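You operate a simulated robot arm through the tools that you are given. There is no shell and no other tool. Be economical: measure what you need, move in short steps, check, and stop when the job is done.

You are at the controls of a simulated two-armed robot. One attempt, no reset.

## Task
Pull out the red stop, reset the spin rig, try a short run.
Fine: hood shut before the start; four to twelve seconds at the set speed, then the black stop button.

Only the result counts: the job must be done as asked and must still hold three seconds after the hand-in. Knocking over, shifting, dropping, spilling or breaking anything else fails it.

## Robot
Two 7-joint arms with two-finger parallel grippers on one trunk, on a base that drives. Base frame: it is fixed to the floor where the robot stands at the start and does not move with it; the origin is under the middle of the robot, x ahead of it, y to its left, z up. Readings come in mm, degrees, newtons and seconds.
The left shoulder is at the start at [80, 131, 947], the right one opposite. With the tool pointing down near the work surface each hand reaches from about 360 to 840 mm from the robot's upright axis, wherever it stands, measured 20 degrees to its own side. Places, roughly: black stop button [400, -300, 900]; blue reset button [400, -300, 900]; blue spin rig [700, 0, 1000]; clear hood [700, 0, 1100]; green start button [400, -200, 900]; power switch [500, -400, 1000]; red stop button [400, -400, 1000]; short side lever [600, 200, 1000]; speed dial [500, -200, 1000]; yellow door [400, 0, 900]. Payload 1.57 kg a hand.
Tool frame (each hand has its own): the origin (TCP) lies between the finger pads and is the grasp point; the fingertips stand 30 mm ahead of it; z points along the fingers, y is the line along which they close. The gripper opens to 110 mm. The fingers are 24 mm wide and 12 mm thick; the gripper's body (48 by 112 mm) begins 78 mm behind the TCP.
Orientation is that of the tool frame in the base frame, as a unit quaternion [w, x, y, z]. With the fingers straight down and closing along the base's y, the tool's x points along the base's -x, its y along +y and its z along -z.

## Interface
- The arms move only by the tool play_rows. It takes "left_series", "right_series" or both (then of equal length, played together; a hand with none holds still); each is a list of rows, each an object of numbers (a shift or turn left out is 0, a gripper value left out holds the last): "x", "y", "z": the shift along the base's x, y, z in m; "rx", "ry", "rz": the turn, a rotation vector about the base's x, y, z in degrees; "fingers": the finger opening in m, from 0 to 0.11. In form: [{"x": .., "y": .., "z": .., "rx": .., "ry": .., "rz": .., "fingers": ..}, ...]. A call has 1 to 20 rows; each row is the pose to reach, as a shift and turn from the pose commanded when the call began. A row lasts 0.2 s, in which the tool goes at most 50 mm and 8.6 degrees; a call with a longer step from one row to the next is refused whole, and so is a gripper value outside its range. A pose out of reach is approached as far as the arm can. The call stops where the force on the tool passes 50 N (or 10 N more than at its start, if that is more) or the arm is blocked; 0.2 s more then pass. Each finger travels about 108 mm/s and halts on what it meets, pressing with about 21 N; the grip force reading is that of the motor and also rises with nothing between the fingers. The clock runs only during rows and for 0.2 s after the last one: add rows that repeat a pose to give the fingers time. It gives the time, the measured TCP pose, the force on the tool (base axes), the opening and the grip force at its end, in the units of the frame above (readings bear some noise), with the torque about the TCP (base axes, N m) and any sound that the robot's microphone picked up, and new pictures: "pictures" is both (left out), scene, wrist or none (wrist: the cameras of the hands that moved).
- Cameras (640 x 400 px; columns grow to the right, rows downward): "scene" is now at [-51.9, -46.2, 1448.6]; the picture's right is [-0.42, -0.91, 0.00], its down [-0.33, 0.15, -0.93] and it looks along [0.85, -0.39, -0.36] (base axes); focal length 214 px, centre (320, 200). "left" rides on the left gripper at [70, -16, -141] in its tool frame; the picture's right is [0.23, 0.97, 0.00], its down [-0.86, 0.20, -0.48] and it looks along [-0.47, 0.11, 0.88] (tool axes); focal length 222 px, centre (320, 200). "right" rides on the right gripper at [70, 16, -141] in its tool frame; the picture's right is [-0.23, 0.97, 0.00], its down [-0.85, -0.20, -0.48] and it looks along [-0.47, -0.11, 0.88] (tool axes); focal length 222 px, centre (320, 200). There is no depth. A picture from a camera that has moved, and an enlarged one, comes with that camera's place and axes in the base frame and with its lens. The place of the scene camera against the robot may be out by one fixed shift of up to 12 mm in any direction.
- roll_base(legs): drives the robot by 1 to 6 legs, each [ahead, left, turn to the left] in mm, mm and degrees, along the robot's own axes; the way and the turn of a leg run together, so that a leg with both is an arc; at most 1500 mm and 180 degrees a leg. The arms and the cameras ride along, it lands a little off, and it stops where it bumps. It gives what a move gives, and a new picture of the scene camera.
- pan_tilt(pan, tilt): turns the head with the scene camera to pan (to the left, within 109 degrees either way) and tilt (down, from -29 to 69), counted from straight ahead of the robot. It gives what a move gives, and a new picture of the scene camera.
- zoom(camera, box): a new picture of the part [left, top, right, bottom] of that camera's present view, enlarged. The clock stands still meanwhile.
- job_done(): hands the job in; it is judged then, once.

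Work in short steps. Places have to be worked out from the pictures, the camera data and where the tool is seen: move nearer, look again, correct. Check each grasp and each placing, and mend what went wrong. You have 120 turns and 260 pictures in all, those below and enlarged ones among them. Open the grippers and draw the arms clear of the work before you hand the job in, unless the task says otherwise; then end with one line.

The tools are called by a JSON object that holds its "fn" and its "kwargs". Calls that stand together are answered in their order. play_rows: Moves the arms, as the interface text tells. Its arguments: {"type":"object","properties":{"left_series":{"type":"array"},"right_series":{"type":"array"},"pictures":{"type":"string","enum":["both","scene","wrist","none"]}},"required":[]} The other tools are called the same way: roll_base (legs) drives the base; pan_tilt (pan, tilt) turns the head that bears the scene camera; zoom (camera, box) takes an enlarged picture of a part of a camera's view; job_done () hands the job in.

At the start:

```text
time_s: 0.0
left_position: [433.0, 20.1, 1374.5]
left_tool_rot: [0.001, 0.0, 1.0, 0.0]
left_wrist_force: [-0.5, -0.5, 0.2]
left_ft_torque: [-0.01, 0.02, 0.0]
left_width: 110.1
left_finger_force: 0.1
right_position: [299.9, -414.3, 1374.3]
right_tool_rot: [0.0, 0.0, 1.0, 0.001]
right_wrist_force: [0.4, 0.0, -0.4]
right_ft_torque: [-0.03, -0.02, 0.01]
right_width: 110.2
right_finger_force: 0.1
robot x, y, heading: [2.0, 3.9, 0.1]
head pan, tilt: [-24.6, 21.1]
```

scene: 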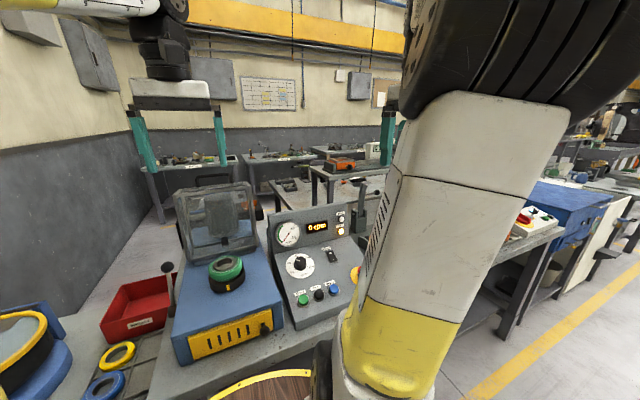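
right: 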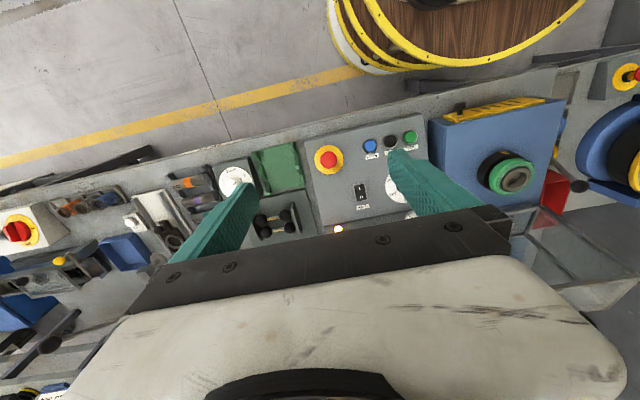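
left: 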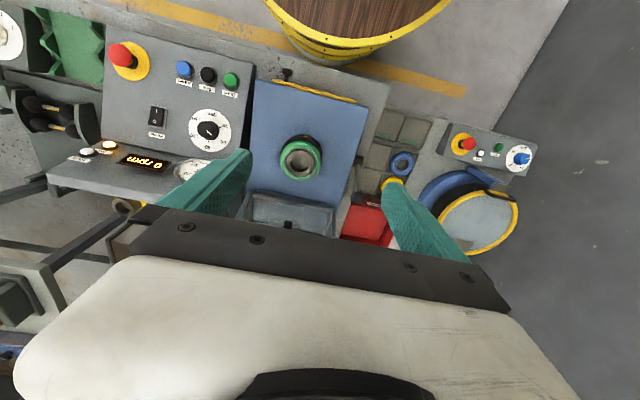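

The panel with its buttons and the open hood are visible. I'll enlarge the views to read the labels and dial.

{"fn": "zoom", "kwargs": {"camera": "scene", "box": [150, 170, 390, 370]}}

{"fn": "zoom", "kwargs": {"camera": "left", "box": [80, 20, 400, 220]}}

```text
2.00 times, centred on (270, 270) of scene
camera zoom: at [-51.9, -46.2, 1448.6], right [-0.42, -0.91, 0.0], down [-0.33, 0.15, -0.93], along [0.85, -0.39, -0.36], focal length 429 px, centre (420, 60)
```

zoom: 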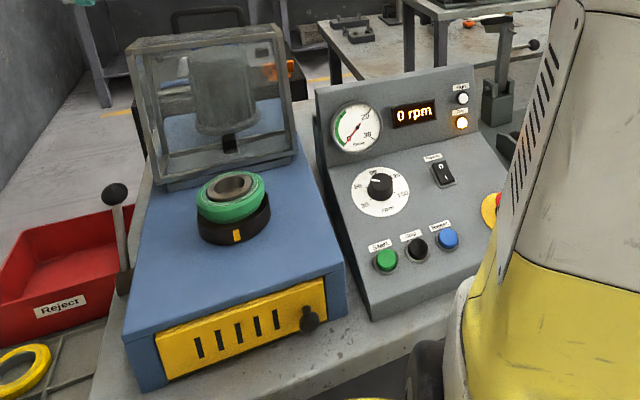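

```text
2.00 times, centred on (240, 120) of left
camera zoom: at [363.4, 3.6, 1516.1], right [-0.23, 0.97, 0.0], down [0.86, 0.2, 0.48], along [0.47, 0.11, -0.88], focal length 444 px, centre (480, 360)
```

zoom: 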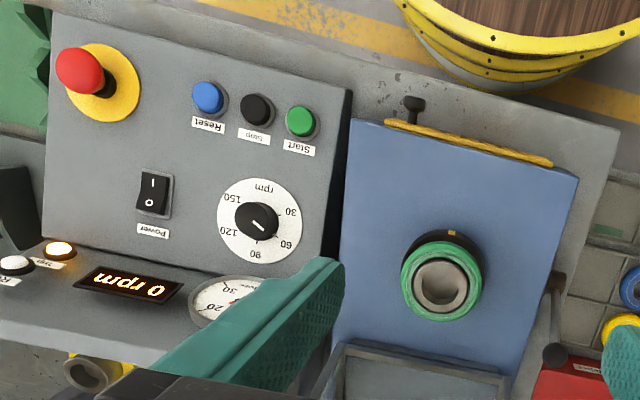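

Triangulating gives roughly: start [415,-194,941], stop [413,-242,941], reset [414,-294,941], red head [416,-422,950], with the panel sloping about 23°. Next I'll look closer at the lamps, switch, door and hood.

{"fn": "pan_tilt", "kwargs": {"pan": -8, "tilt": 40}}

{"fn": "zoom", "kwargs": {"camera": "left", "box": [80, 80, 240, 180]}}

```text
time_s: 0.8
left_position: [433.6, 19.9, 1373.7]
left_tool_rot: [0.001, -0.001, 1.0, 0.0]
left_wrist_force: [0.3, -0.4, -0.7]
left_ft_torque: [-0.04, 0.03, 0.0]
left_width: 110.2
left_finger_force: 0.0
right_position: [300.6, -414.6, 1373.8]
right_tool_rot: [-0.001, 0.001, 1.0, 0.001]
right_wrist_force: [-0.4, -0.2, 0.1]
right_ft_torque: [0.02, 0.01, 0.0]
right_width: 109.9
right_finger_force: 0.0
robot x, y, heading: [2.3, -0.2, 0.0]
head pan, tilt: [-8.0, 40.0]
camera scene: at [-52.2, -19.3, 1419.0], right [-0.14, -0.99, 0.0], down [-0.64, 0.09, -0.77], along [0.76, -0.11, -0.64], focal length 214 px, centre (320, 200)
```

scene: 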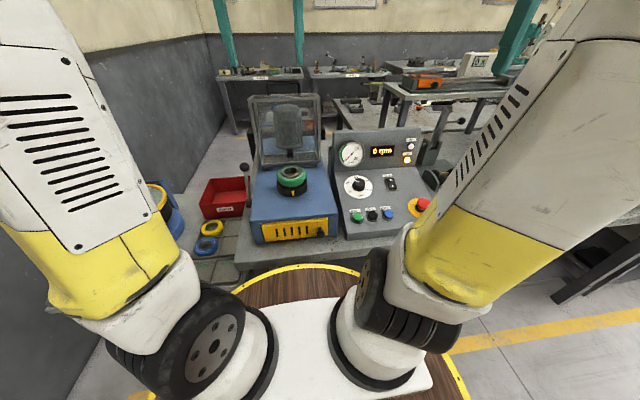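

```text
4.00 times, centred on (160, 130) of left
camera zoom: at [363.4, 3.6, 1516.1], right [-0.23, 0.97, 0.0], down [0.86, 0.2, 0.48], along [0.47, 0.11, -0.88], focal length 888 px, centre (960, 480)
```

zoom: 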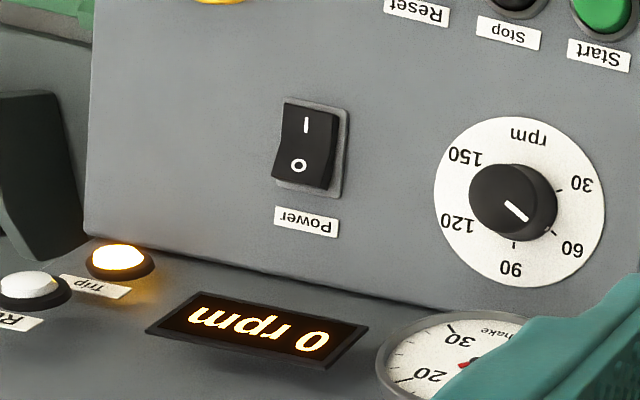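

{"fn": "zoom", "kwargs": {"camera": "scene", "box": [190, 85, 350, 265]}}

{"fn": "zoom", "kwargs": {"camera": "scene", "box": [320, 120, 450, 240]}}

{"fn": "zoom", "kwargs": {"camera": "left", "box": [230, 60, 430, 240]}}

```text
2.22 times, centred on (270, 175) of scene
camera zoom: at [-52.2, -19.3, 1419.0], right [-0.14, -0.99, 0.0], down [-0.64, 0.09, -0.77], along [0.76, -0.11, -0.64], focal length 477 px, centre (431, 256)
```

zoom: 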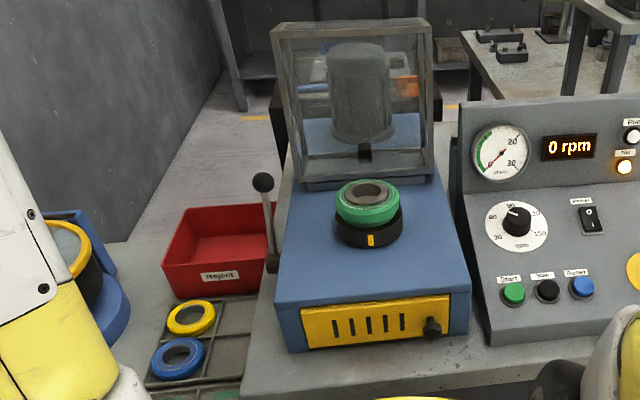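

```text
3.33 times, centred on (385, 180) of scene
camera zoom: at [-52.2, -19.3, 1419.0], right [-0.14, -0.99, 0.0], down [-0.64, 0.09, -0.77], along [0.76, -0.11, -0.64], focal length 715 px, centre (103, 267)
```

zoom: 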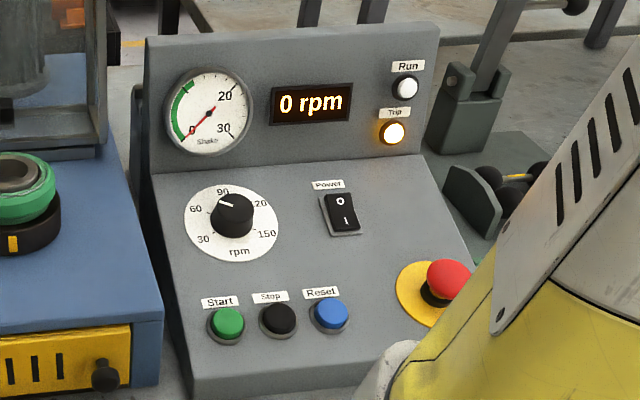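

```text
2.22 times, centred on (330, 150) of left
camera zoom: at [363.4, 3.6, 1516.1], right [-0.23, 0.97, 0.0], down [0.86, 0.2, 0.48], along [0.47, 0.11, -0.88], focal length 494 px, centre (298, 311)
```

zoom: 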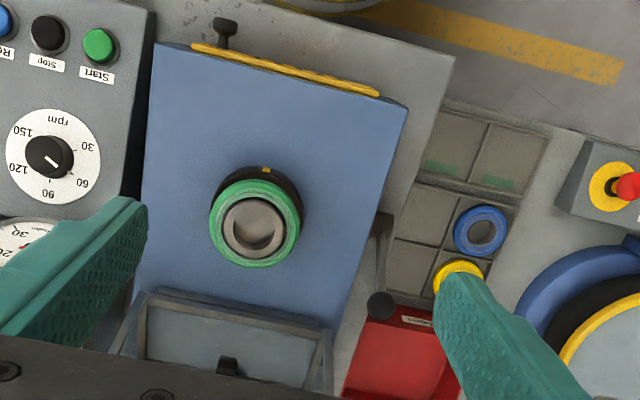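

E-stop is pushed in and the trip lamp is lit; the power switch is on. I'll bring the right hand above the red button, tilted to the panel's normal.

{"fn": "play_rows", "kwargs": {"right_series": [{"x": 0.01, "z": -0.04, "ry": -3}, {"x": 0.02, "z": -0.08, "ry": -6}, {"x": 0.03, "z": -0.12, "ry": -9}, {"x": 0.04, "z": -0.16, "ry": -12}, {"x": 0.05, "z": -0.2, "ry": -15}, {"x": 0.06, "z": -0.24, "ry": -19}, {"x": 0.065, "y": -0.005, "z": -0.28, "ry": -22, "fingers": 0.08}, {"x": 0.065, "y": -0.005, "z": -0.28, "ry": -22}]}}

```text
time_s: 2.6
left_position: [432.5, 20.5, 1373.5]
left_tool_rot: [-0.001, -0.001, 1.0, 0.001]
left_wrist_force: [0.1, 0.8, -0.2]
left_ft_torque: [0.02, 0.0, 0.0]
left_width: 110.0
left_finger_force: 0.1
right_position: [365.0, -418.6, 1095.2]
right_tool_rot: [0.191, 0.0, 0.982, 0.0]
right_wrist_force: [0.4, 0.6, -0.6]
right_ft_torque: [0.01, -0.01, -0.03]
right_width: 80.0
right_finger_force: 0.2
robot x, y, heading: [-3.1, -4.2, -0.1]
head pan, tilt: [-8.0, 40.0]
camera scene: at [-52.2, -19.3, 1419.0], right [-0.14, -0.99, 0.0], down [-0.64, 0.09, -0.77], along [0.76, -0.11, -0.64], focal length 214 px, centre (320, 200)
camera right: at [247.1, -403.6, 1198.9], right [0.21, 0.97, 0.09], down [0.61, -0.2, 0.76], along [0.76, -0.11, -0.64], focal length 222 px, centre (320, 200)
```

scene: 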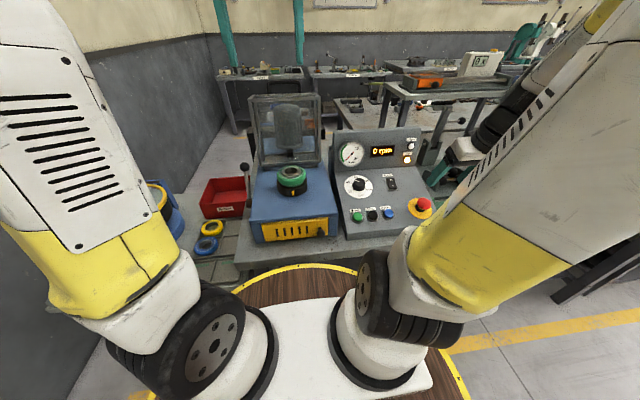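
right: 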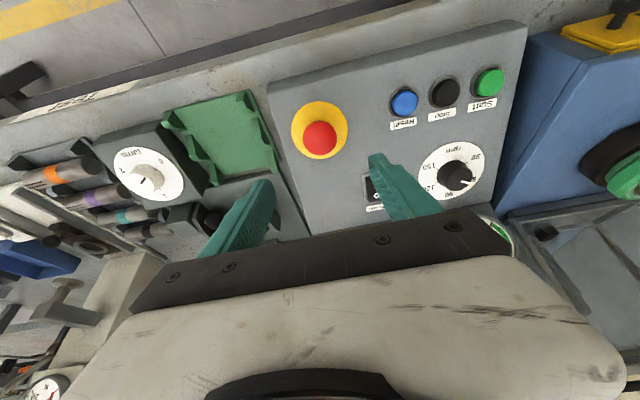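

Red head ≈[418,-421,949]. The hand is nearly on its axis; I'll advance along it and check.

{"fn": "play_rows", "kwargs": {"right_series": [{"x": 0.01, "y": -0.001, "z": -0.03}, {"x": 0.02, "y": -0.002, "z": -0.06}, {"x": 0.028, "y": -0.002, "z": -0.085}, {"x": 0.028, "y": -0.002, "z": -0.085}]}}

```text
time_s: 3.6
left_position: [432.5, 20.1, 1373.9]
left_tool_rot: [0.0, 0.0, 1.0, 0.0]
left_wrist_force: [0.4, -0.5, 0.6]
left_ft_torque: [0.0, -0.01, -0.02]
left_width: 109.9
left_finger_force: 0.1
right_position: [393.2, -421.5, 1008.3]
right_tool_rot: [0.191, 0.001, 0.982, 0.0]
right_wrist_force: [-0.2, -0.1, -0.5]
right_ft_torque: [0.02, 0.04, 0.0]
right_width: 80.1
right_finger_force: 0.1
robot x, y, heading: [-1.4, 2.7, -0.1]
head pan, tilt: [-8.0, 40.0]
camera scene: at [-52.2, -19.3, 1419.0], right [-0.14, -0.99, 0.0], down [-0.64, 0.09, -0.77], along [0.76, -0.11, -0.64], focal length 214 px, centre (320, 200)
camera right: at [275.5, -405.8, 1113.2], right [0.21, 0.97, 0.09], down [0.61, -0.2, 0.76], along [0.76, -0.11, -0.64], focal length 222 px, centre (320, 200)
```

scene: 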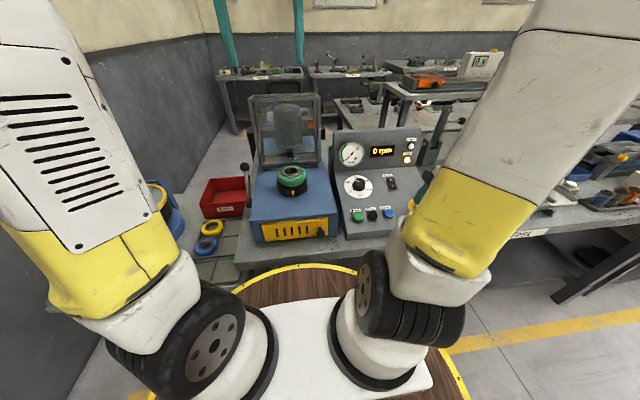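
right: 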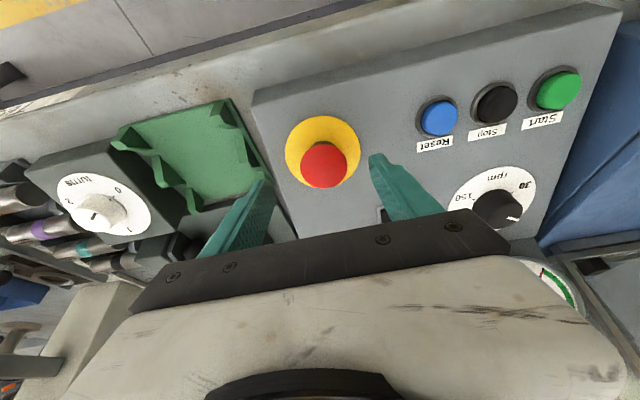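

Head triangulates to [420,-419,950]. I'll advance onto it and close the fingers.

{"fn": "play_rows", "kwargs": {"right_series": [{"x": 0.009, "y": 0.001, "z": -0.02}, {"x": 0.018, "y": 0.002, "z": -0.04}, {"x": 0.025, "y": 0.002, "z": -0.056}, {"x": 0.025, "y": 0.002, "z": -0.056}], "pictures": "wrist"}}

```text
time_s: 4.6
left_position: [431.5, 20.0, 1374.0]
left_tool_rot: [0.0, 0.0, 1.0, -0.001]
left_wrist_force: [0.1, 0.1, -0.7]
left_ft_torque: [0.0, -0.06, -0.01]
left_width: 110.1
left_finger_force: 0.1
right_position: [417.4, -419.1, 956.5]
right_tool_rot: [0.194, 0.001, 0.981, -0.001]
right_wrist_force: [-15.3, 2.7, 22.0]
right_ft_torque: [0.96, 0.31, 0.69]
right_width: 81.8
right_finger_force: 0.8
robot x, y, heading: [1.6, -2.8, 0.1]
head pan, tilt: [-8.0, 40.0]
stopped in row 4 (right hand): the force on the tool passed its limit at 56 N (the readings are from after the stop); the commanded pose is now the measured one
camera right: at [297.7, -404.5, 1060.5], right [0.21, 0.97, 0.09], down [0.61, -0.2, 0.77], along [0.76, -0.11, -0.63], focal length 222 px, centre (320, 200)
```

right: 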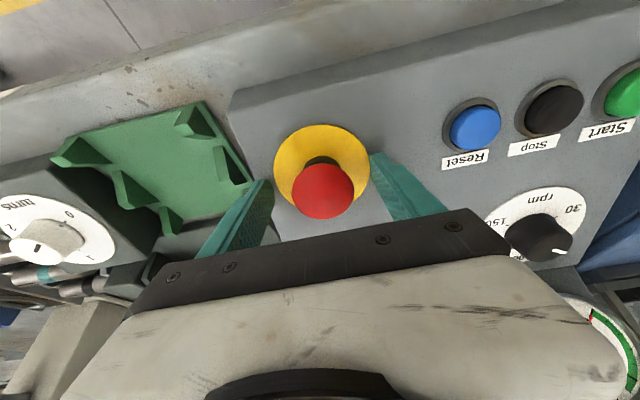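

The fingertips touched the panel (its surface is about z 929 at x 429). I'll back off 6 mm, then close.

{"fn": "play_rows", "kwargs": {"right_series": [{"x": -0.0025, "z": 0.006}, {"x": -0.0025, "z": 0.006, "fingers": 0.02}, {"x": -0.0025, "z": 0.006, "fingers": 0.02}, {"x": -0.0025, "z": 0.006, "fingers": 0.02}], "pictures": "wrist"}}

```text
time_s: 5.6
left_position: [432.4, 20.3, 1373.5]
left_tool_rot: [0.0, 0.001, 1.0, 0.0]
left_wrist_force: [-1.1, 0.3, 0.2]
left_ft_torque: [0.01, 0.03, 0.0]
left_width: 110.0
left_finger_force: 0.0
right_position: [415.8, -418.4, 959.8]
right_tool_rot: [0.193, 0.0, 0.981, 0.001]
right_wrist_force: [2.3, 13.1, 0.5]
right_ft_torque: [0.22, 0.08, 0.15]
right_width: 43.4
right_finger_force: 45.0
robot x, y, heading: [2.2, 0.6, -0.0]
head pan, tilt: [-8.0, 40.0]
camera right: at [297.1, -403.0, 1065.8], right [0.21, 0.97, 0.09], down [0.61, -0.2, 0.77], along [0.76, -0.11, -0.64], focal length 222 px, centre (320, 200)
```

right: 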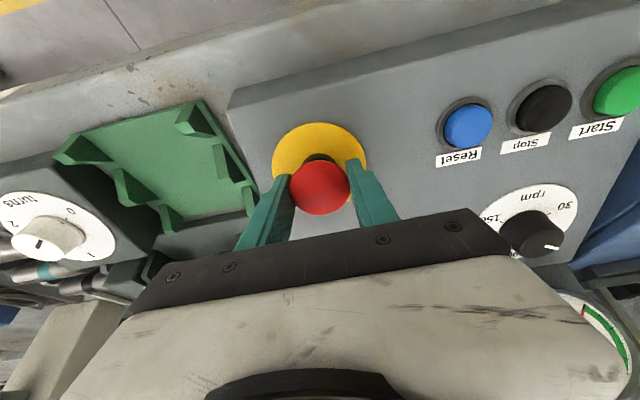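

The head is gripped at 43 mm. Now I pull along the panel normal.

{"fn": "play_rows", "kwargs": {"right_series": [{"x": -0.002, "y": 0.001, "z": 0.005}, {"x": -0.004, "y": 0.001, "z": 0.01}, {"x": -0.0055, "y": 0.001, "z": 0.014}, {"x": -0.0055, "y": 0.001, "z": 0.014}], "pictures": "wrist"}}

```text
time_s: 6.6
left_position: [433.6, 19.4, 1372.2]
left_tool_rot: [-0.001, 0.0, 1.0, 0.0]
left_wrist_force: [0.1, -1.0, 0.4]
left_ft_torque: [0.01, 0.02, -0.03]
left_width: 110.1
left_finger_force: 0.1
right_position: [410.0, -418.5, 973.5]
right_tool_rot: [0.192, 0.0, 0.981, 0.002]
right_wrist_force: [19.2, 12.9, -38.6]
right_ft_torque: [-0.01, 0.04, 0.04]
right_width: 43.6
right_finger_force: 44.8
robot x, y, heading: [-1.9, -3.1, 0.1]
head pan, tilt: [-8.0, 40.0]
camera right: at [292.4, -402.9, 1078.6], right [0.21, 0.97, 0.09], down [0.61, -0.2, 0.76], along [0.76, -0.11, -0.64], focal length 222 px, centre (320, 200)
```

right: 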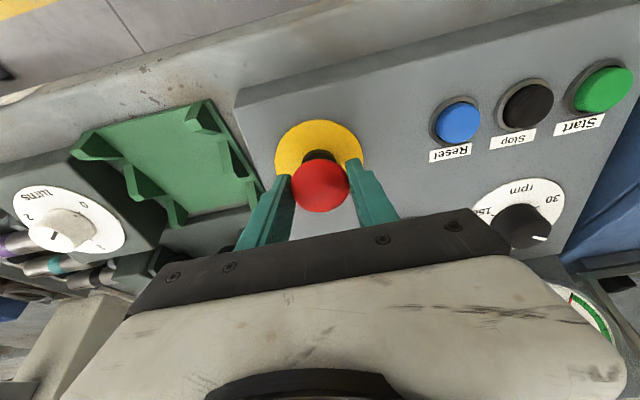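

It moved out and now meets its end stop (43 N). I'll release and check.

{"fn": "play_rows", "kwargs": {"right_series": [{"x": 0.001, "z": -0.002, "fingers": 0.08}, {"x": 0.001, "z": -0.002, "fingers": 0.08}, {"x": 0.001, "z": -0.002, "fingers": 0.08}, {"x": -0.013, "z": 0.035}, {"x": -0.026, "z": 0.07}, {"x": -0.026, "z": 0.07}]}}

{"fn": "zoom", "kwargs": {"camera": "scene", "box": [320, 120, 450, 240]}}

```text
time_s: 8.0
left_position: [432.4, 19.7, 1375.3]
left_tool_rot: [0.0, 0.0, 1.0, 0.0]
left_wrist_force: [-0.1, 0.4, -0.1]
left_ft_torque: [0.02, 0.01, 0.01]
left_width: 109.9
left_finger_force: 0.0
right_position: [384.1, -419.0, 1044.6]
right_tool_rot: [0.193, 0.001, 0.981, 0.0]
right_wrist_force: [-0.5, -0.1, -1.0]
right_ft_torque: [-0.03, 0.01, 0.03]
right_width: 80.0
right_finger_force: 0.0
robot x, y, heading: [-0.5, -1.1, 0.0]
head pan, tilt: [-8.0, 40.0]
camera scene: at [-52.6, -19.2, 1419.0], right [-0.14, -0.99, 0.0], down [-0.64, 0.09, -0.77], along [0.76, -0.11, -0.64], focal length 214 px, centre (320, 200)
camera right: at [264.7, -403.0, 1149.3], right [0.21, 0.97, 0.09], down [0.61, -0.2, 0.77], along [0.76, -0.11, -0.64], focal length 222 px, centre (320, 200)
```

scene: 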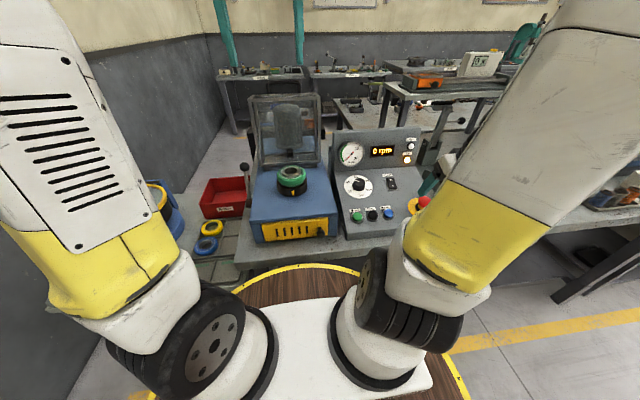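
right: 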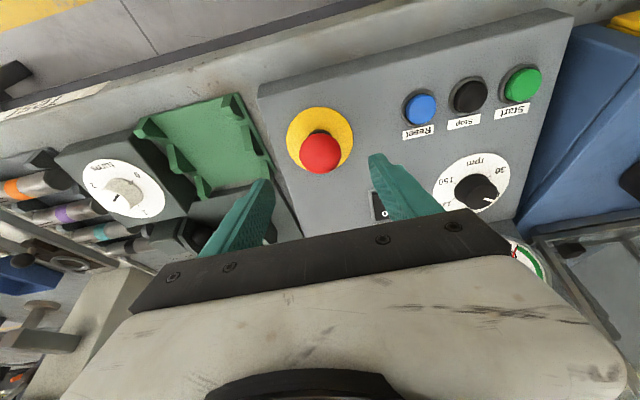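

```text
3.33 times, centred on (385, 180) of scene
camera zoom: at [-52.6, -19.2, 1419.0], right [-0.14, -0.99, 0.0], down [-0.64, 0.09, -0.77], along [0.76, -0.11, -0.64], focal length 715 px, centre (103, 267)
```

zoom: 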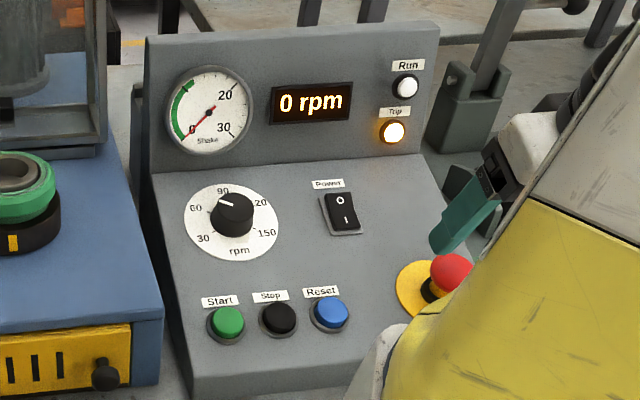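

The red stop now stands proud of its plate. I'll move the closed right fingers over the blue reset (≈[412,-302,931]).

{"fn": "play_rows", "kwargs": {"right_series": [{"y": 0.04, "fingers": 0.0}, {"y": 0.08}, {"y": 0.117, "x": 0.0}, {"y": 0.117, "x": 0.0, "z": -0.02}, {"y": 0.117, "x": 0.0, "z": -0.04}, {"y": 0.117, "x": 0.0, "z": -0.04}], "pictures": "wrist"}}

```text
time_s: 9.4
left_position: [432.6, 19.8, 1373.9]
left_tool_rot: [0.0, 0.001, 1.0, 0.0]
left_wrist_force: [-0.1, -0.1, 0.7]
left_ft_torque: [-0.01, -0.04, -0.02]
left_width: 110.0
left_finger_force: 0.2
right_position: [382.3, -301.7, 1003.7]
right_tool_rot: [0.194, 0.001, 0.981, -0.001]
right_wrist_force: [-0.1, 0.2, -0.1]
right_ft_torque: [0.0, -0.02, -0.01]
right_width: 0.1
right_finger_force: 21.3
robot x, y, heading: [-2.6, 2.8, -0.0]
head pan, tilt: [-8.0, 40.0]
camera right: at [264.7, -286.2, 1108.2], right [0.21, 0.97, 0.09], down [0.61, -0.2, 0.77], along [0.76, -0.11, -0.64], focal length 222 px, centre (320, 200)
```

right: 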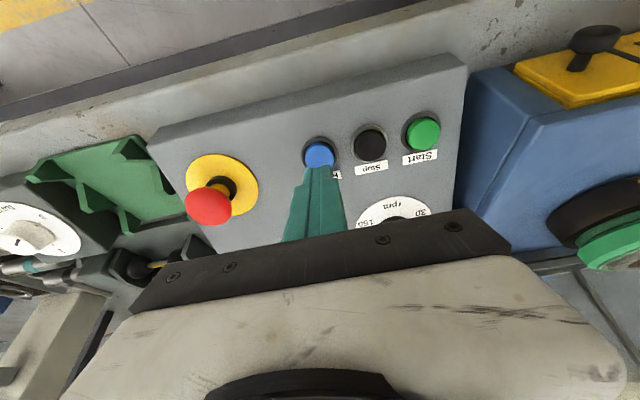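

Reset refined to ≈[412,-302.5,925]. I'll push along the normal in small steps.

{"fn": "play_rows", "kwargs": {"right_series": [{"x": 0.008, "y": -0.001, "z": -0.02}, {"x": 0.015, "y": -0.001, "z": -0.04}, {"x": 0.0185, "y": -0.001, "z": -0.05}, {"x": 0.0205, "y": -0.001, "z": -0.055}]}}

{"fn": "zoom", "kwargs": {"camera": "scene", "box": [320, 120, 450, 240]}}

```text
time_s: 10.4
left_position: [430.3, 19.0, 1374.6]
left_tool_rot: [0.001, 0.001, 1.0, -0.001]
left_wrist_force: [-0.8, -0.5, -0.4]
left_ft_torque: [0.0, -0.01, 0.02]
left_width: 110.0
left_finger_force: 0.2
right_position: [402.2, -304.3, 954.6]
right_tool_rot: [0.194, 0.001, 0.981, 0.001]
right_wrist_force: [-18.5, 3.3, 31.4]
right_ft_torque: [0.09, 0.56, 0.02]
right_width: 0.0
right_finger_force: 20.8
robot x, y, heading: [-3.9, 0.7, -0.1]
head pan, tilt: [-8.0, 40.0]
heard: click
stopped in row 4 (right hand): the force on the tool passed its limit at 63 N (the readings are from after the stop); the commanded pose is now the measured one
camera scene: at [-54.4, -18.5, 1418.9], right [-0.14, -0.99, 0.0], down [-0.64, 0.09, -0.77], along [0.76, -0.11, -0.64], focal length 214 px, centre (320, 200)
camera right: at [284.4, -288.6, 1058.7], right [0.21, 0.97, 0.09], down [0.61, -0.2, 0.77], along [0.77, -0.11, -0.63], focal length 222 px, centre (320, 200)
```

scene: 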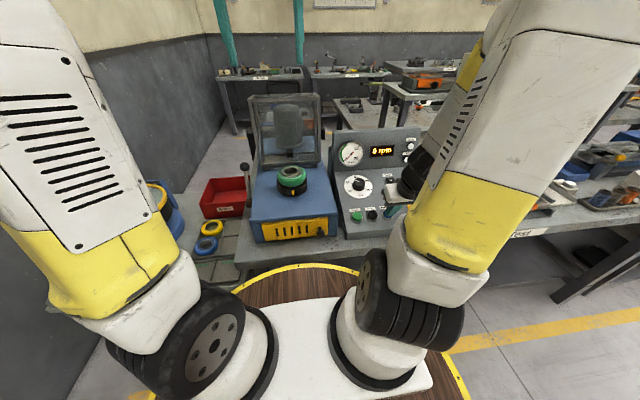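
right: 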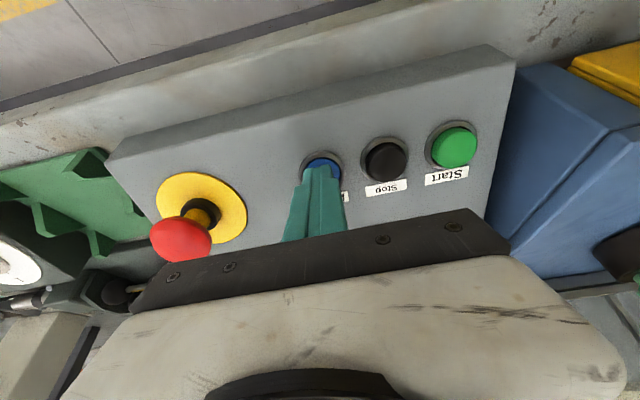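

```text
3.33 times, centred on (385, 180) of scene
camera zoom: at [-54.4, -18.5, 1418.9], right [-0.14, -0.99, 0.0], down [-0.64, 0.09, -0.77], along [0.76, -0.11, -0.64], focal length 715 px, centre (103, 267)
```

zoom: 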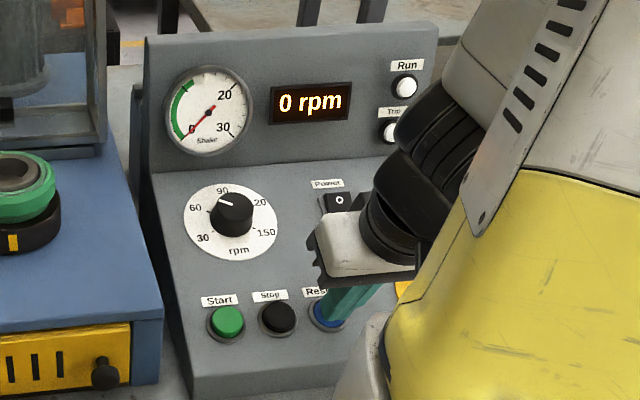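

The trip lamp is out and a click was heard. I'll retract the right hand to hover over start, and tilt the left hand to see the hood.

{"fn": "play_rows", "kwargs": {"right_series": [{"x": -0.008, "z": 0.02}, {"x": -0.016, "z": 0.04}, {"x": -0.024, "z": 0.06, "y": 0.03}, {"x": -0.024, "z": 0.06, "y": 0.07}, {"x": -0.024, "z": 0.06, "y": 0.1}, {"x": -0.024, "z": 0.06, "y": 0.1}], "left_series": [{"ry": -5, "x": -0.02}, {"ry": -10, "x": -0.04}, {"ry": -15, "x": -0.06}, {"ry": -20, "x": -0.06}, {"ry": -25, "x": -0.06}, {"ry": -30, "x": -0.06}]}}

```text
time_s: 11.8
left_position: [371.9, 19.6, 1374.3]
left_tool_rot: [0.259, 0.001, 0.966, 0.0]
left_wrist_force: [1.0, -0.3, -1.3]
left_ft_torque: [0.0, 0.0, 0.01]
left_width: 110.1
left_finger_force: 0.1
right_position: [405.4, -212.2, 1030.5]
right_tool_rot: [0.193, 0.001, 0.981, 0.0]
right_wrist_force: [-0.7, 0.7, -0.3]
right_ft_torque: [0.0, 0.02, 0.03]
right_width: 0.0
right_finger_force: 20.6
right hand out of reach, approached as far as the arm can: row 3, 4, 5, 6
robot x, y, heading: [-0.7, 0.5, -0.2]
head pan, tilt: [-8.0, 40.0]
camera scene: at [-52.6, -19.2, 1419.0], right [-0.14, -0.99, 0.0], down [-0.64, 0.09, -0.77], along [0.76, -0.11, -0.64], focal length 214 px, centre (320, 200)
camera right: at [286.8, -195.8, 1134.7], right [0.21, 0.97, 0.09], down [0.61, -0.2, 0.77], along [0.76, -0.11, -0.64], focal length 222 px, centre (320, 200)
camera left: at [241.2, 3.6, 1462.0], right [-0.2, 0.97, -0.11], down [0.5, 0.2, 0.84], along [0.84, 0.11, -0.53], focal length 222 px, centre (320, 200)
```

scene: 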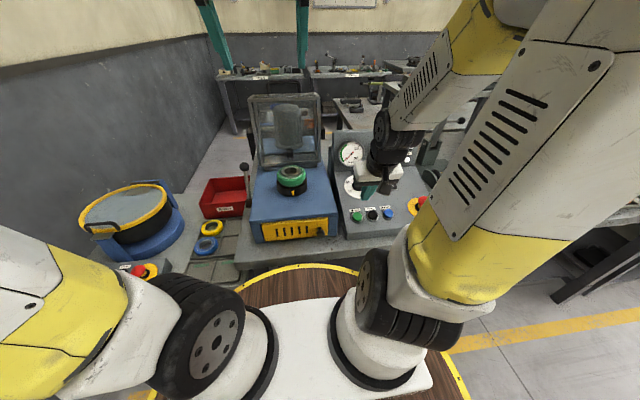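
right: 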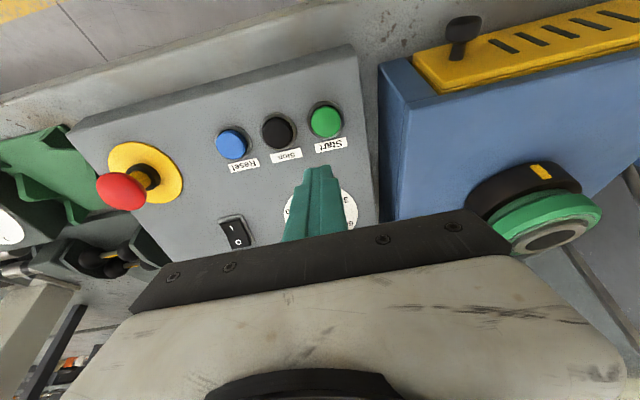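
left: 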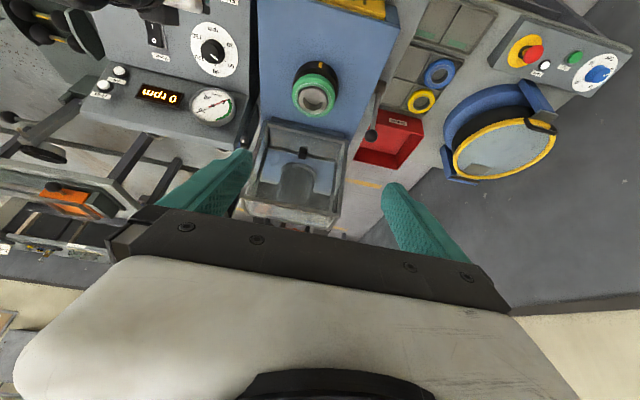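

The right hand can't keep the tilt that close in, so I'll straighten it later. First a closer look at the hood.

{"fn": "zoom", "kwargs": {"camera": "left", "box": [220, 0, 440, 240]}}

{"fn": "zoom", "kwargs": {"camera": "scene", "box": [230, 80, 350, 260]}}

```text
1.67 times, centred on (330, 120) of left
camera zoom: at [241.2, 3.6, 1462.0], right [-0.2, 0.97, -0.11], down [0.5, 0.2, 0.84], along [0.84, 0.11, -0.53], focal length 370 px, centre (303, 333)
```

zoom: 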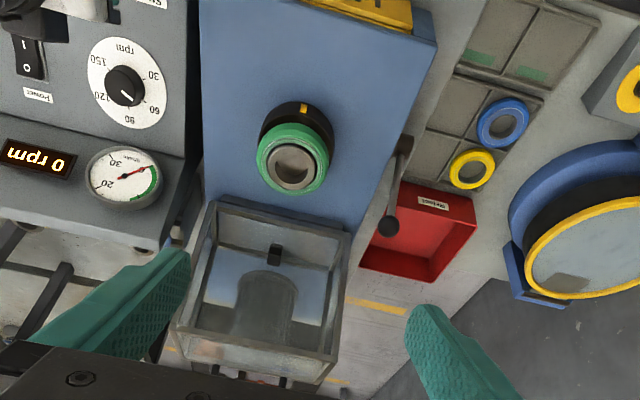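

```text
2.22 times, centred on (290, 170) of scene
camera zoom: at [-52.6, -19.2, 1419.0], right [-0.14, -0.99, 0.0], down [-0.64, 0.09, -0.77], along [0.76, -0.11, -0.64], focal length 477 px, centre (387, 267)
```

zoom: 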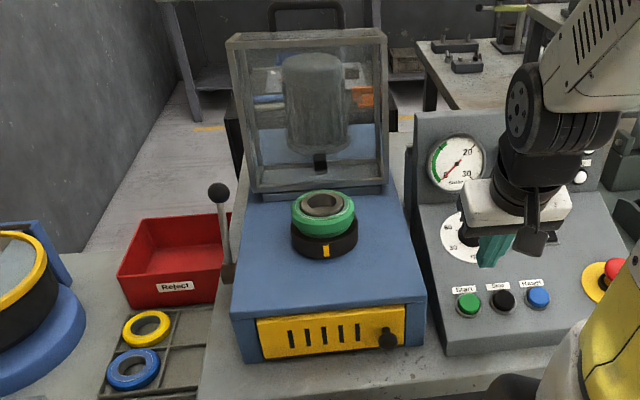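

The rig top is at z≈986, the hood hinge at about [685,·,985], and the open hood leans slightly back with a U-handle around [795,0,1255]. I'll move the right hand aside and bring the left hand up for a better view of the handle.

{"fn": "play_rows", "kwargs": {"right_series": [{"y": -0.04, "z": 0.02}, {"y": -0.08, "z": 0.04}, {"y": -0.12, "z": 0.06}, {"y": -0.16, "z": 0.08}, {"y": -0.2, "z": 0.1}, {"y": -0.2, "z": 0.12}], "left_series": [{"x": 0.03, "z": 0.005}, {"x": 0.06, "z": 0.01}, {"x": 0.09, "z": 0.015}, {"x": 0.12, "z": 0.02}, {"x": 0.15, "z": 0.025}, {"x": 0.15, "z": 0.025}]}}

{"fn": "zoom", "kwargs": {"camera": "left", "box": [200, 40, 440, 240]}}

{"fn": "zoom", "kwargs": {"camera": "scene", "box": [230, 80, 350, 180]}}

```text
time_s: 13.2
left_position: [522.1, 20.1, 1398.4]
left_tool_rot: [0.258, 0.002, 0.966, -0.001]
left_wrist_force: [-0.2, -0.2, -0.3]
left_ft_torque: [-0.01, 0.03, -0.01]
left_width: 109.9
left_finger_force: 0.0
right_position: [406.5, -412.9, 1149.9]
right_tool_rot: [0.193, 0.001, 0.981, 0.0]
right_wrist_force: [-0.2, -0.2, 0.2]
right_ft_torque: [0.02, 0.01, -0.04]
right_width: 0.0
right_finger_force: 20.8
robot x, y, heading: [-0.2, 3.9, 0.1]
head pan, tilt: [-8.0, 40.0]
camera scene: at [-52.6, -19.2, 1419.0], right [-0.14, -0.99, 0.0], down [-0.64, 0.09, -0.77], along [0.76, -0.11, -0.64], focal length 214 px, centre (320, 200)
camera right: at [288.2, -397.0, 1254.3], right [0.21, 0.97, 0.09], down [0.61, -0.2, 0.77], along [0.76, -0.11, -0.64], focal length 222 px, centre (320, 200)
camera left: at [392.1, 4.3, 1487.3], right [-0.2, 0.97, -0.11], down [0.5, 0.2, 0.84], along [0.84, 0.11, -0.53], focal length 222 px, centre (320, 200)
```

scene: 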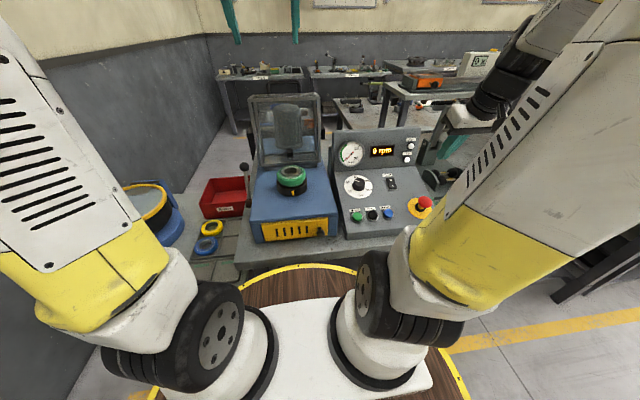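
right: 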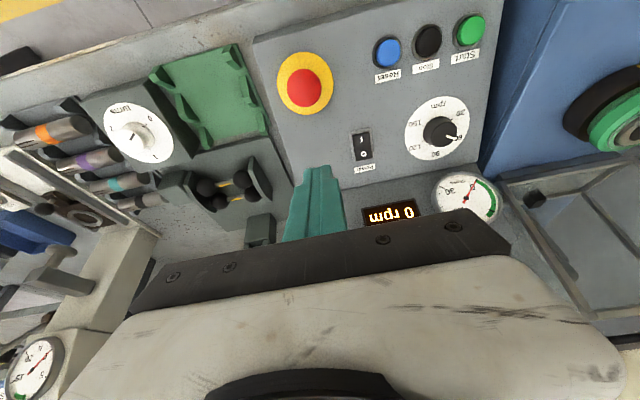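
left: 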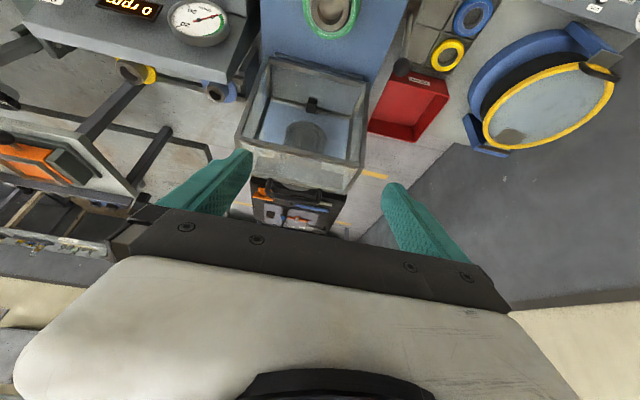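

```text
2.00 times, centred on (320, 140) of left
camera zoom: at [392.1, 4.3, 1487.3], right [-0.2, 0.97, -0.11], down [0.5, 0.2, 0.84], along [0.84, 0.11, -0.53], focal length 444 px, centre (320, 320)
```

zoom: 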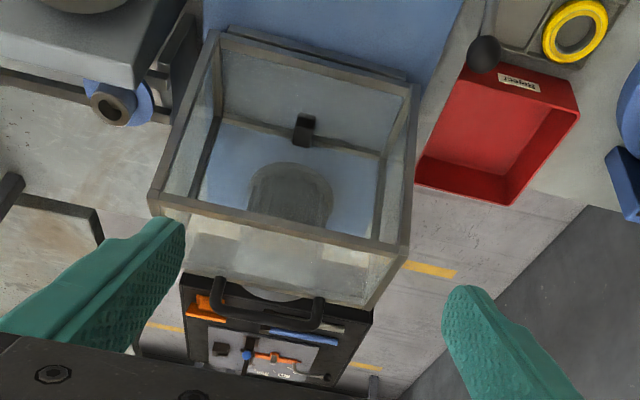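

```text
4.00 times, centred on (290, 130) of scene
camera zoom: at [-52.6, -19.2, 1419.0], right [-0.14, -0.99, 0.0], down [-0.64, 0.09, -0.77], along [0.76, -0.11, -0.64], focal length 858 px, centre (440, 480)
```

zoom: 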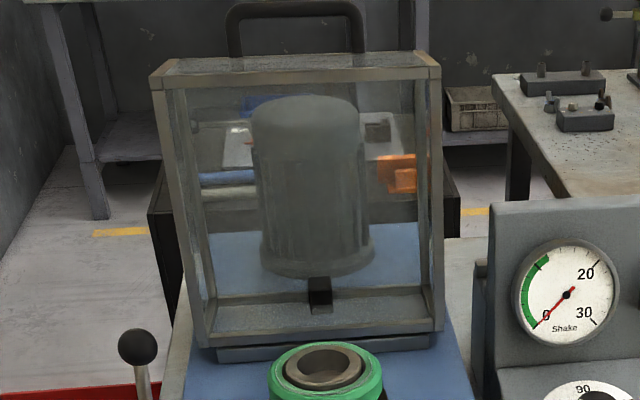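

Opening plane is at x≈660 (z 1000–1237) and the handle bar at about [771,3,1262]. I'll roll the left gripper 90° so its fingers can straddle the bar.

{"fn": "play_rows", "kwargs": {"left_series": [{"rx": 4, "rz": -6.93, "fingers": 0.05}, {"rx": 8, "rz": -13.86}, {"rx": 12, "rz": -20.78}, {"rx": 16, "rz": -27.71}, {"rx": 20, "rz": -34.64}, {"rx": 24, "rz": -41.57}, {"rx": 28, "rz": -48.5}, {"rx": 32, "rz": -55.43}, {"rx": 36, "rz": -62.35}, {"rx": 40, "rz": -69.28}, {"rx": 43, "rz": -74.48}, {"rx": 45, "rz": -77.94}, {"rx": 45, "rz": -77.94}]}}

```text
time_s: 16.0
left_position: [522.8, 19.3, 1400.1]
left_tool_rot: [0.182, 0.684, 0.683, 0.183]
left_wrist_force: [0.3, 0.2, 0.6]
left_ft_torque: [0.01, 0.0, -0.02]
left_width: 50.0
left_finger_force: 0.0
right_position: [406.2, -412.4, 1150.5]
right_tool_rot: [0.193, 0.0, 0.981, 0.001]
right_wrist_force: [-0.3, 0.0, -0.9]
right_ft_torque: [0.0, 0.01, 0.03]
right_width: 0.0
right_finger_force: 21.1
robot x, y, heading: [-1.5, 3.8, 0.1]
head pan, tilt: [-8.0, 40.0]
camera scene: at [-52.8, -19.2, 1419.0], right [-0.14, -0.99, 0.0], down [-0.64, 0.09, -0.77], along [0.76, -0.11, -0.64], focal length 214 px, centre (320, 200)
camera left: at [437.9, 89.1, 1514.2], right [0.84, 0.22, 0.49], down [-0.07, -0.86, 0.51], along [0.53, -0.47, -0.71], focal length 222 px, centre (320, 200)
```

scene: 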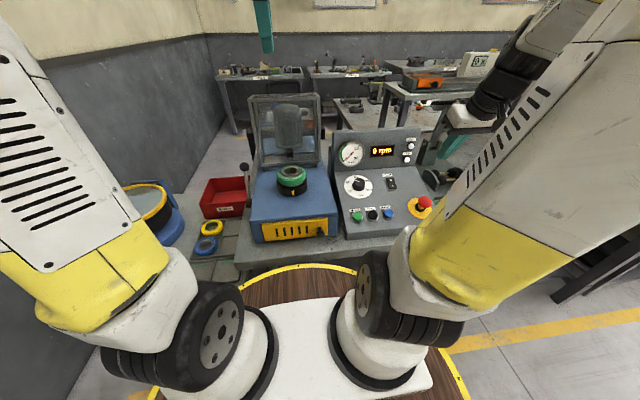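
left: 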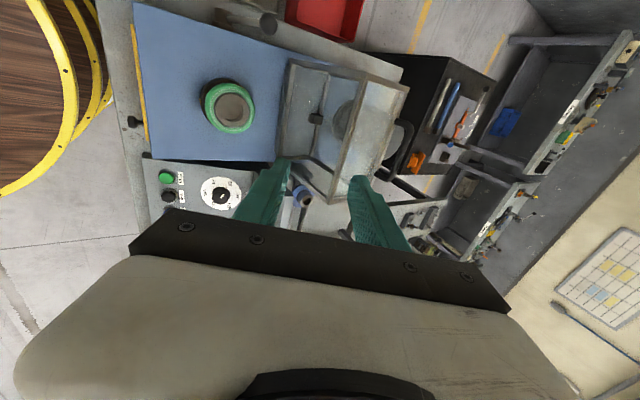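

Roll worked. Now move toward the handle, pitch to about 40°, and look.

{"fn": "play_rows", "kwargs": {"left_series": [{"x": 0.035, "y": -0.003, "z": -0.008, "ry": -2}, {"x": 0.07, "y": -0.006, "z": -0.016, "ry": -4}, {"x": 0.105, "y": -0.009, "z": -0.024, "ry": -6}, {"x": 0.14, "y": -0.012, "z": -0.032, "ry": -8}, {"x": 0.175, "y": -0.016, "z": -0.04, "ry": -10}, {"x": 0.175, "y": -0.016, "z": -0.04, "ry": -10}]}}

{"fn": "zoom", "kwargs": {"camera": "left", "box": [200, 40, 440, 240]}}

{"fn": "zoom", "kwargs": {"camera": "scene", "box": [230, 60, 350, 180]}}

```text
time_s: 17.4
left_position: [695.6, 3.4, 1360.7]
left_tool_rot: [0.241, 0.666, 0.664, 0.241]
left_wrist_force: [-0.8, 0.2, -0.9]
left_ft_torque: [-0.02, 0.02, 0.0]
left_width: 50.2
left_finger_force: 0.0
right_position: [408.1, -412.8, 1150.2]
right_tool_rot: [0.193, 0.001, 0.981, 0.001]
right_wrist_force: [-0.3, 0.2, -0.1]
right_ft_torque: [0.01, 0.01, -0.04]
right_width: 0.1
right_finger_force: 21.1
robot x, y, heading: [0.1, 2.2, -0.4]
head pan, tilt: [-8.0, 40.0]
camera scene: at [-52.7, -19.2, 1419.0], right [-0.14, -0.99, 0.0], down [-0.64, 0.09, -0.77], along [0.76, -0.11, -0.64], focal length 214 px, centre (320, 200)
camera left: at [593.0, 72.7, 1458.3], right [0.75, 0.23, 0.63], down [-0.16, -0.86, 0.49], along [0.65, -0.47, -0.6], focal length 222 px, centre (320, 200)
```

scene: 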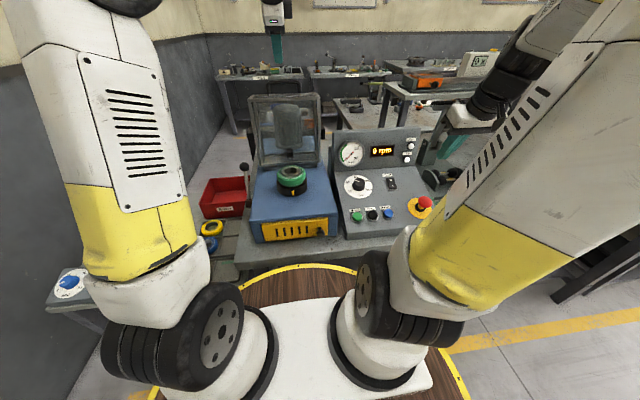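
left: 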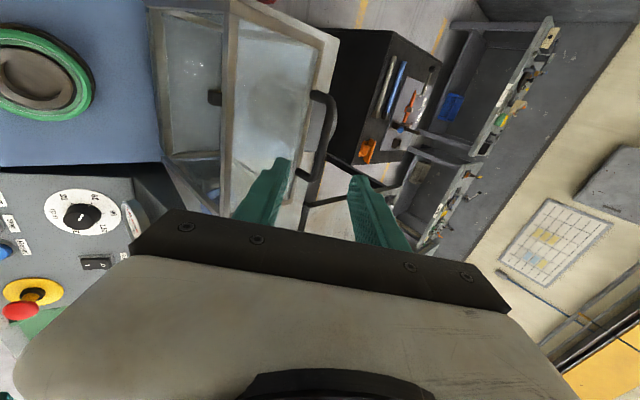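

```text
2.00 times, centred on (320, 140) of left
camera zoom: at [593.0, 72.7, 1458.3], right [0.75, 0.23, 0.63], down [-0.16, -0.86, 0.49], along [0.65, -0.47, -0.6], focal length 444 px, centre (320, 320)
```

zoom: 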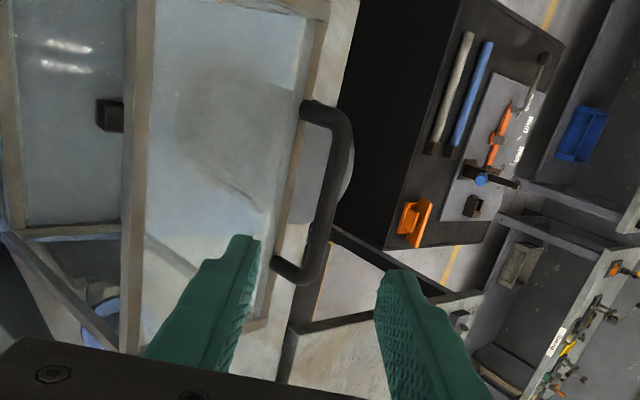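

```text
3.33 times, centred on (290, 120) of scene
camera zoom: at [-52.7, -19.2, 1419.0], right [-0.14, -0.99, 0.0], down [-0.64, 0.09, -0.77], along [0.76, -0.11, -0.64], focal length 715 px, centre (420, 467)
```

zoom: 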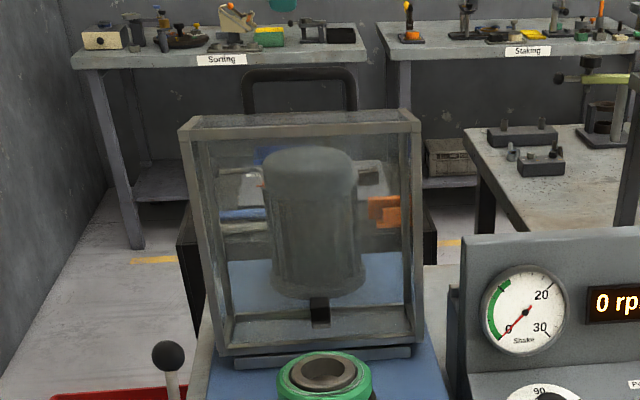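

The fingers line up well with the bar (≈[785,10,1259]). I'll advance 80 mm along the fingers and re-measure.

{"fn": "play_rows", "kwargs": {"left_series": [{"x": 0.02, "y": 0.002, "z": -0.024}, {"x": 0.04, "y": 0.004, "z": -0.048}, {"x": 0.051, "y": 0.006, "z": -0.062}, {"x": 0.051, "y": 0.006, "z": -0.062}], "pictures": "wrist"}}

{"fn": "zoom", "kwargs": {"camera": "left", "box": [200, 40, 440, 240]}}

{"fn": "zoom", "kwargs": {"camera": "scene", "box": [230, 60, 350, 180]}}

```text
time_s: 18.4
left_position: [747.5, 8.2, 1297.1]
left_tool_rot: [0.243, 0.665, 0.663, 0.242]
left_wrist_force: [-0.3, -0.1, -0.8]
left_ft_torque: [-0.01, -0.01, 0.08]
left_width: 50.2
left_finger_force: 0.0
right_position: [407.2, -412.6, 1150.1]
right_tool_rot: [0.193, 0.001, 0.981, 0.001]
right_wrist_force: [-0.2, -0.5, 0.2]
right_ft_torque: [0.05, -0.01, -0.01]
right_width: 0.0
right_finger_force: 20.6
robot x, y, heading: [0.6, 0.4, -0.2]
head pan, tilt: [-8.0, 40.0]
camera left: at [645.3, 79.4, 1395.7], right [0.75, 0.23, 0.63], down [-0.16, -0.86, 0.49], along [0.65, -0.47, -0.6], focal length 222 px, centre (320, 200)
```

left: 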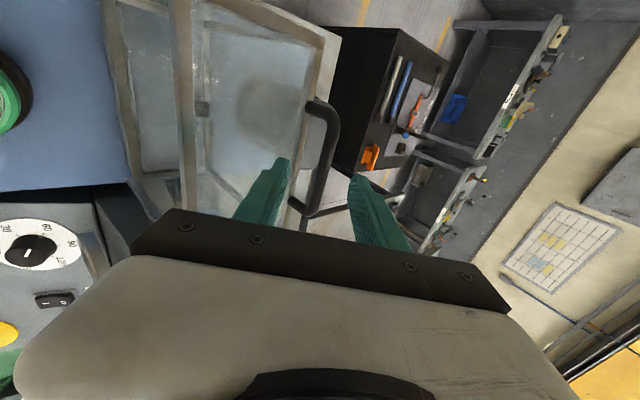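

```text
2.00 times, centred on (320, 140) of left
camera zoom: at [645.3, 79.4, 1395.7], right [0.75, 0.23, 0.63], down [-0.16, -0.86, 0.49], along [0.65, -0.47, -0.6], focal length 444 px, centre (320, 320)
```

zoom: 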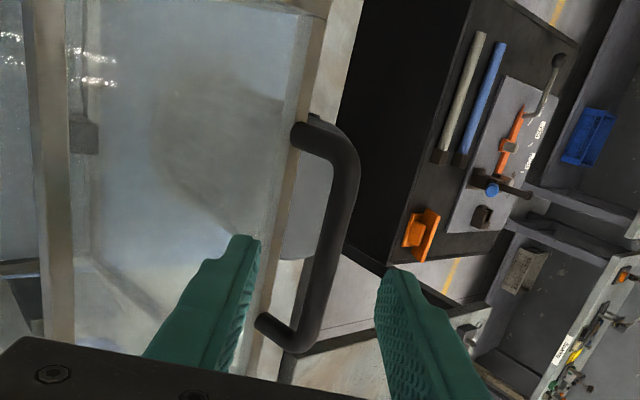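

```text
3.33 times, centred on (290, 120) of scene
camera zoom: at [-52.7, -19.2, 1419.0], right [-0.14, -0.99, 0.0], down [-0.64, 0.09, -0.77], along [0.76, -0.11, -0.64], focal length 715 px, centre (420, 467)
```

zoom: 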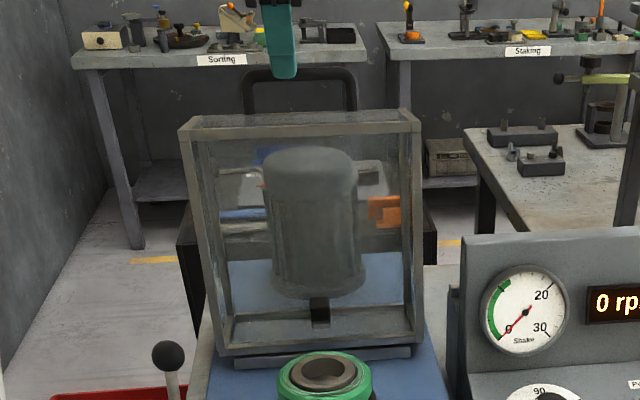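

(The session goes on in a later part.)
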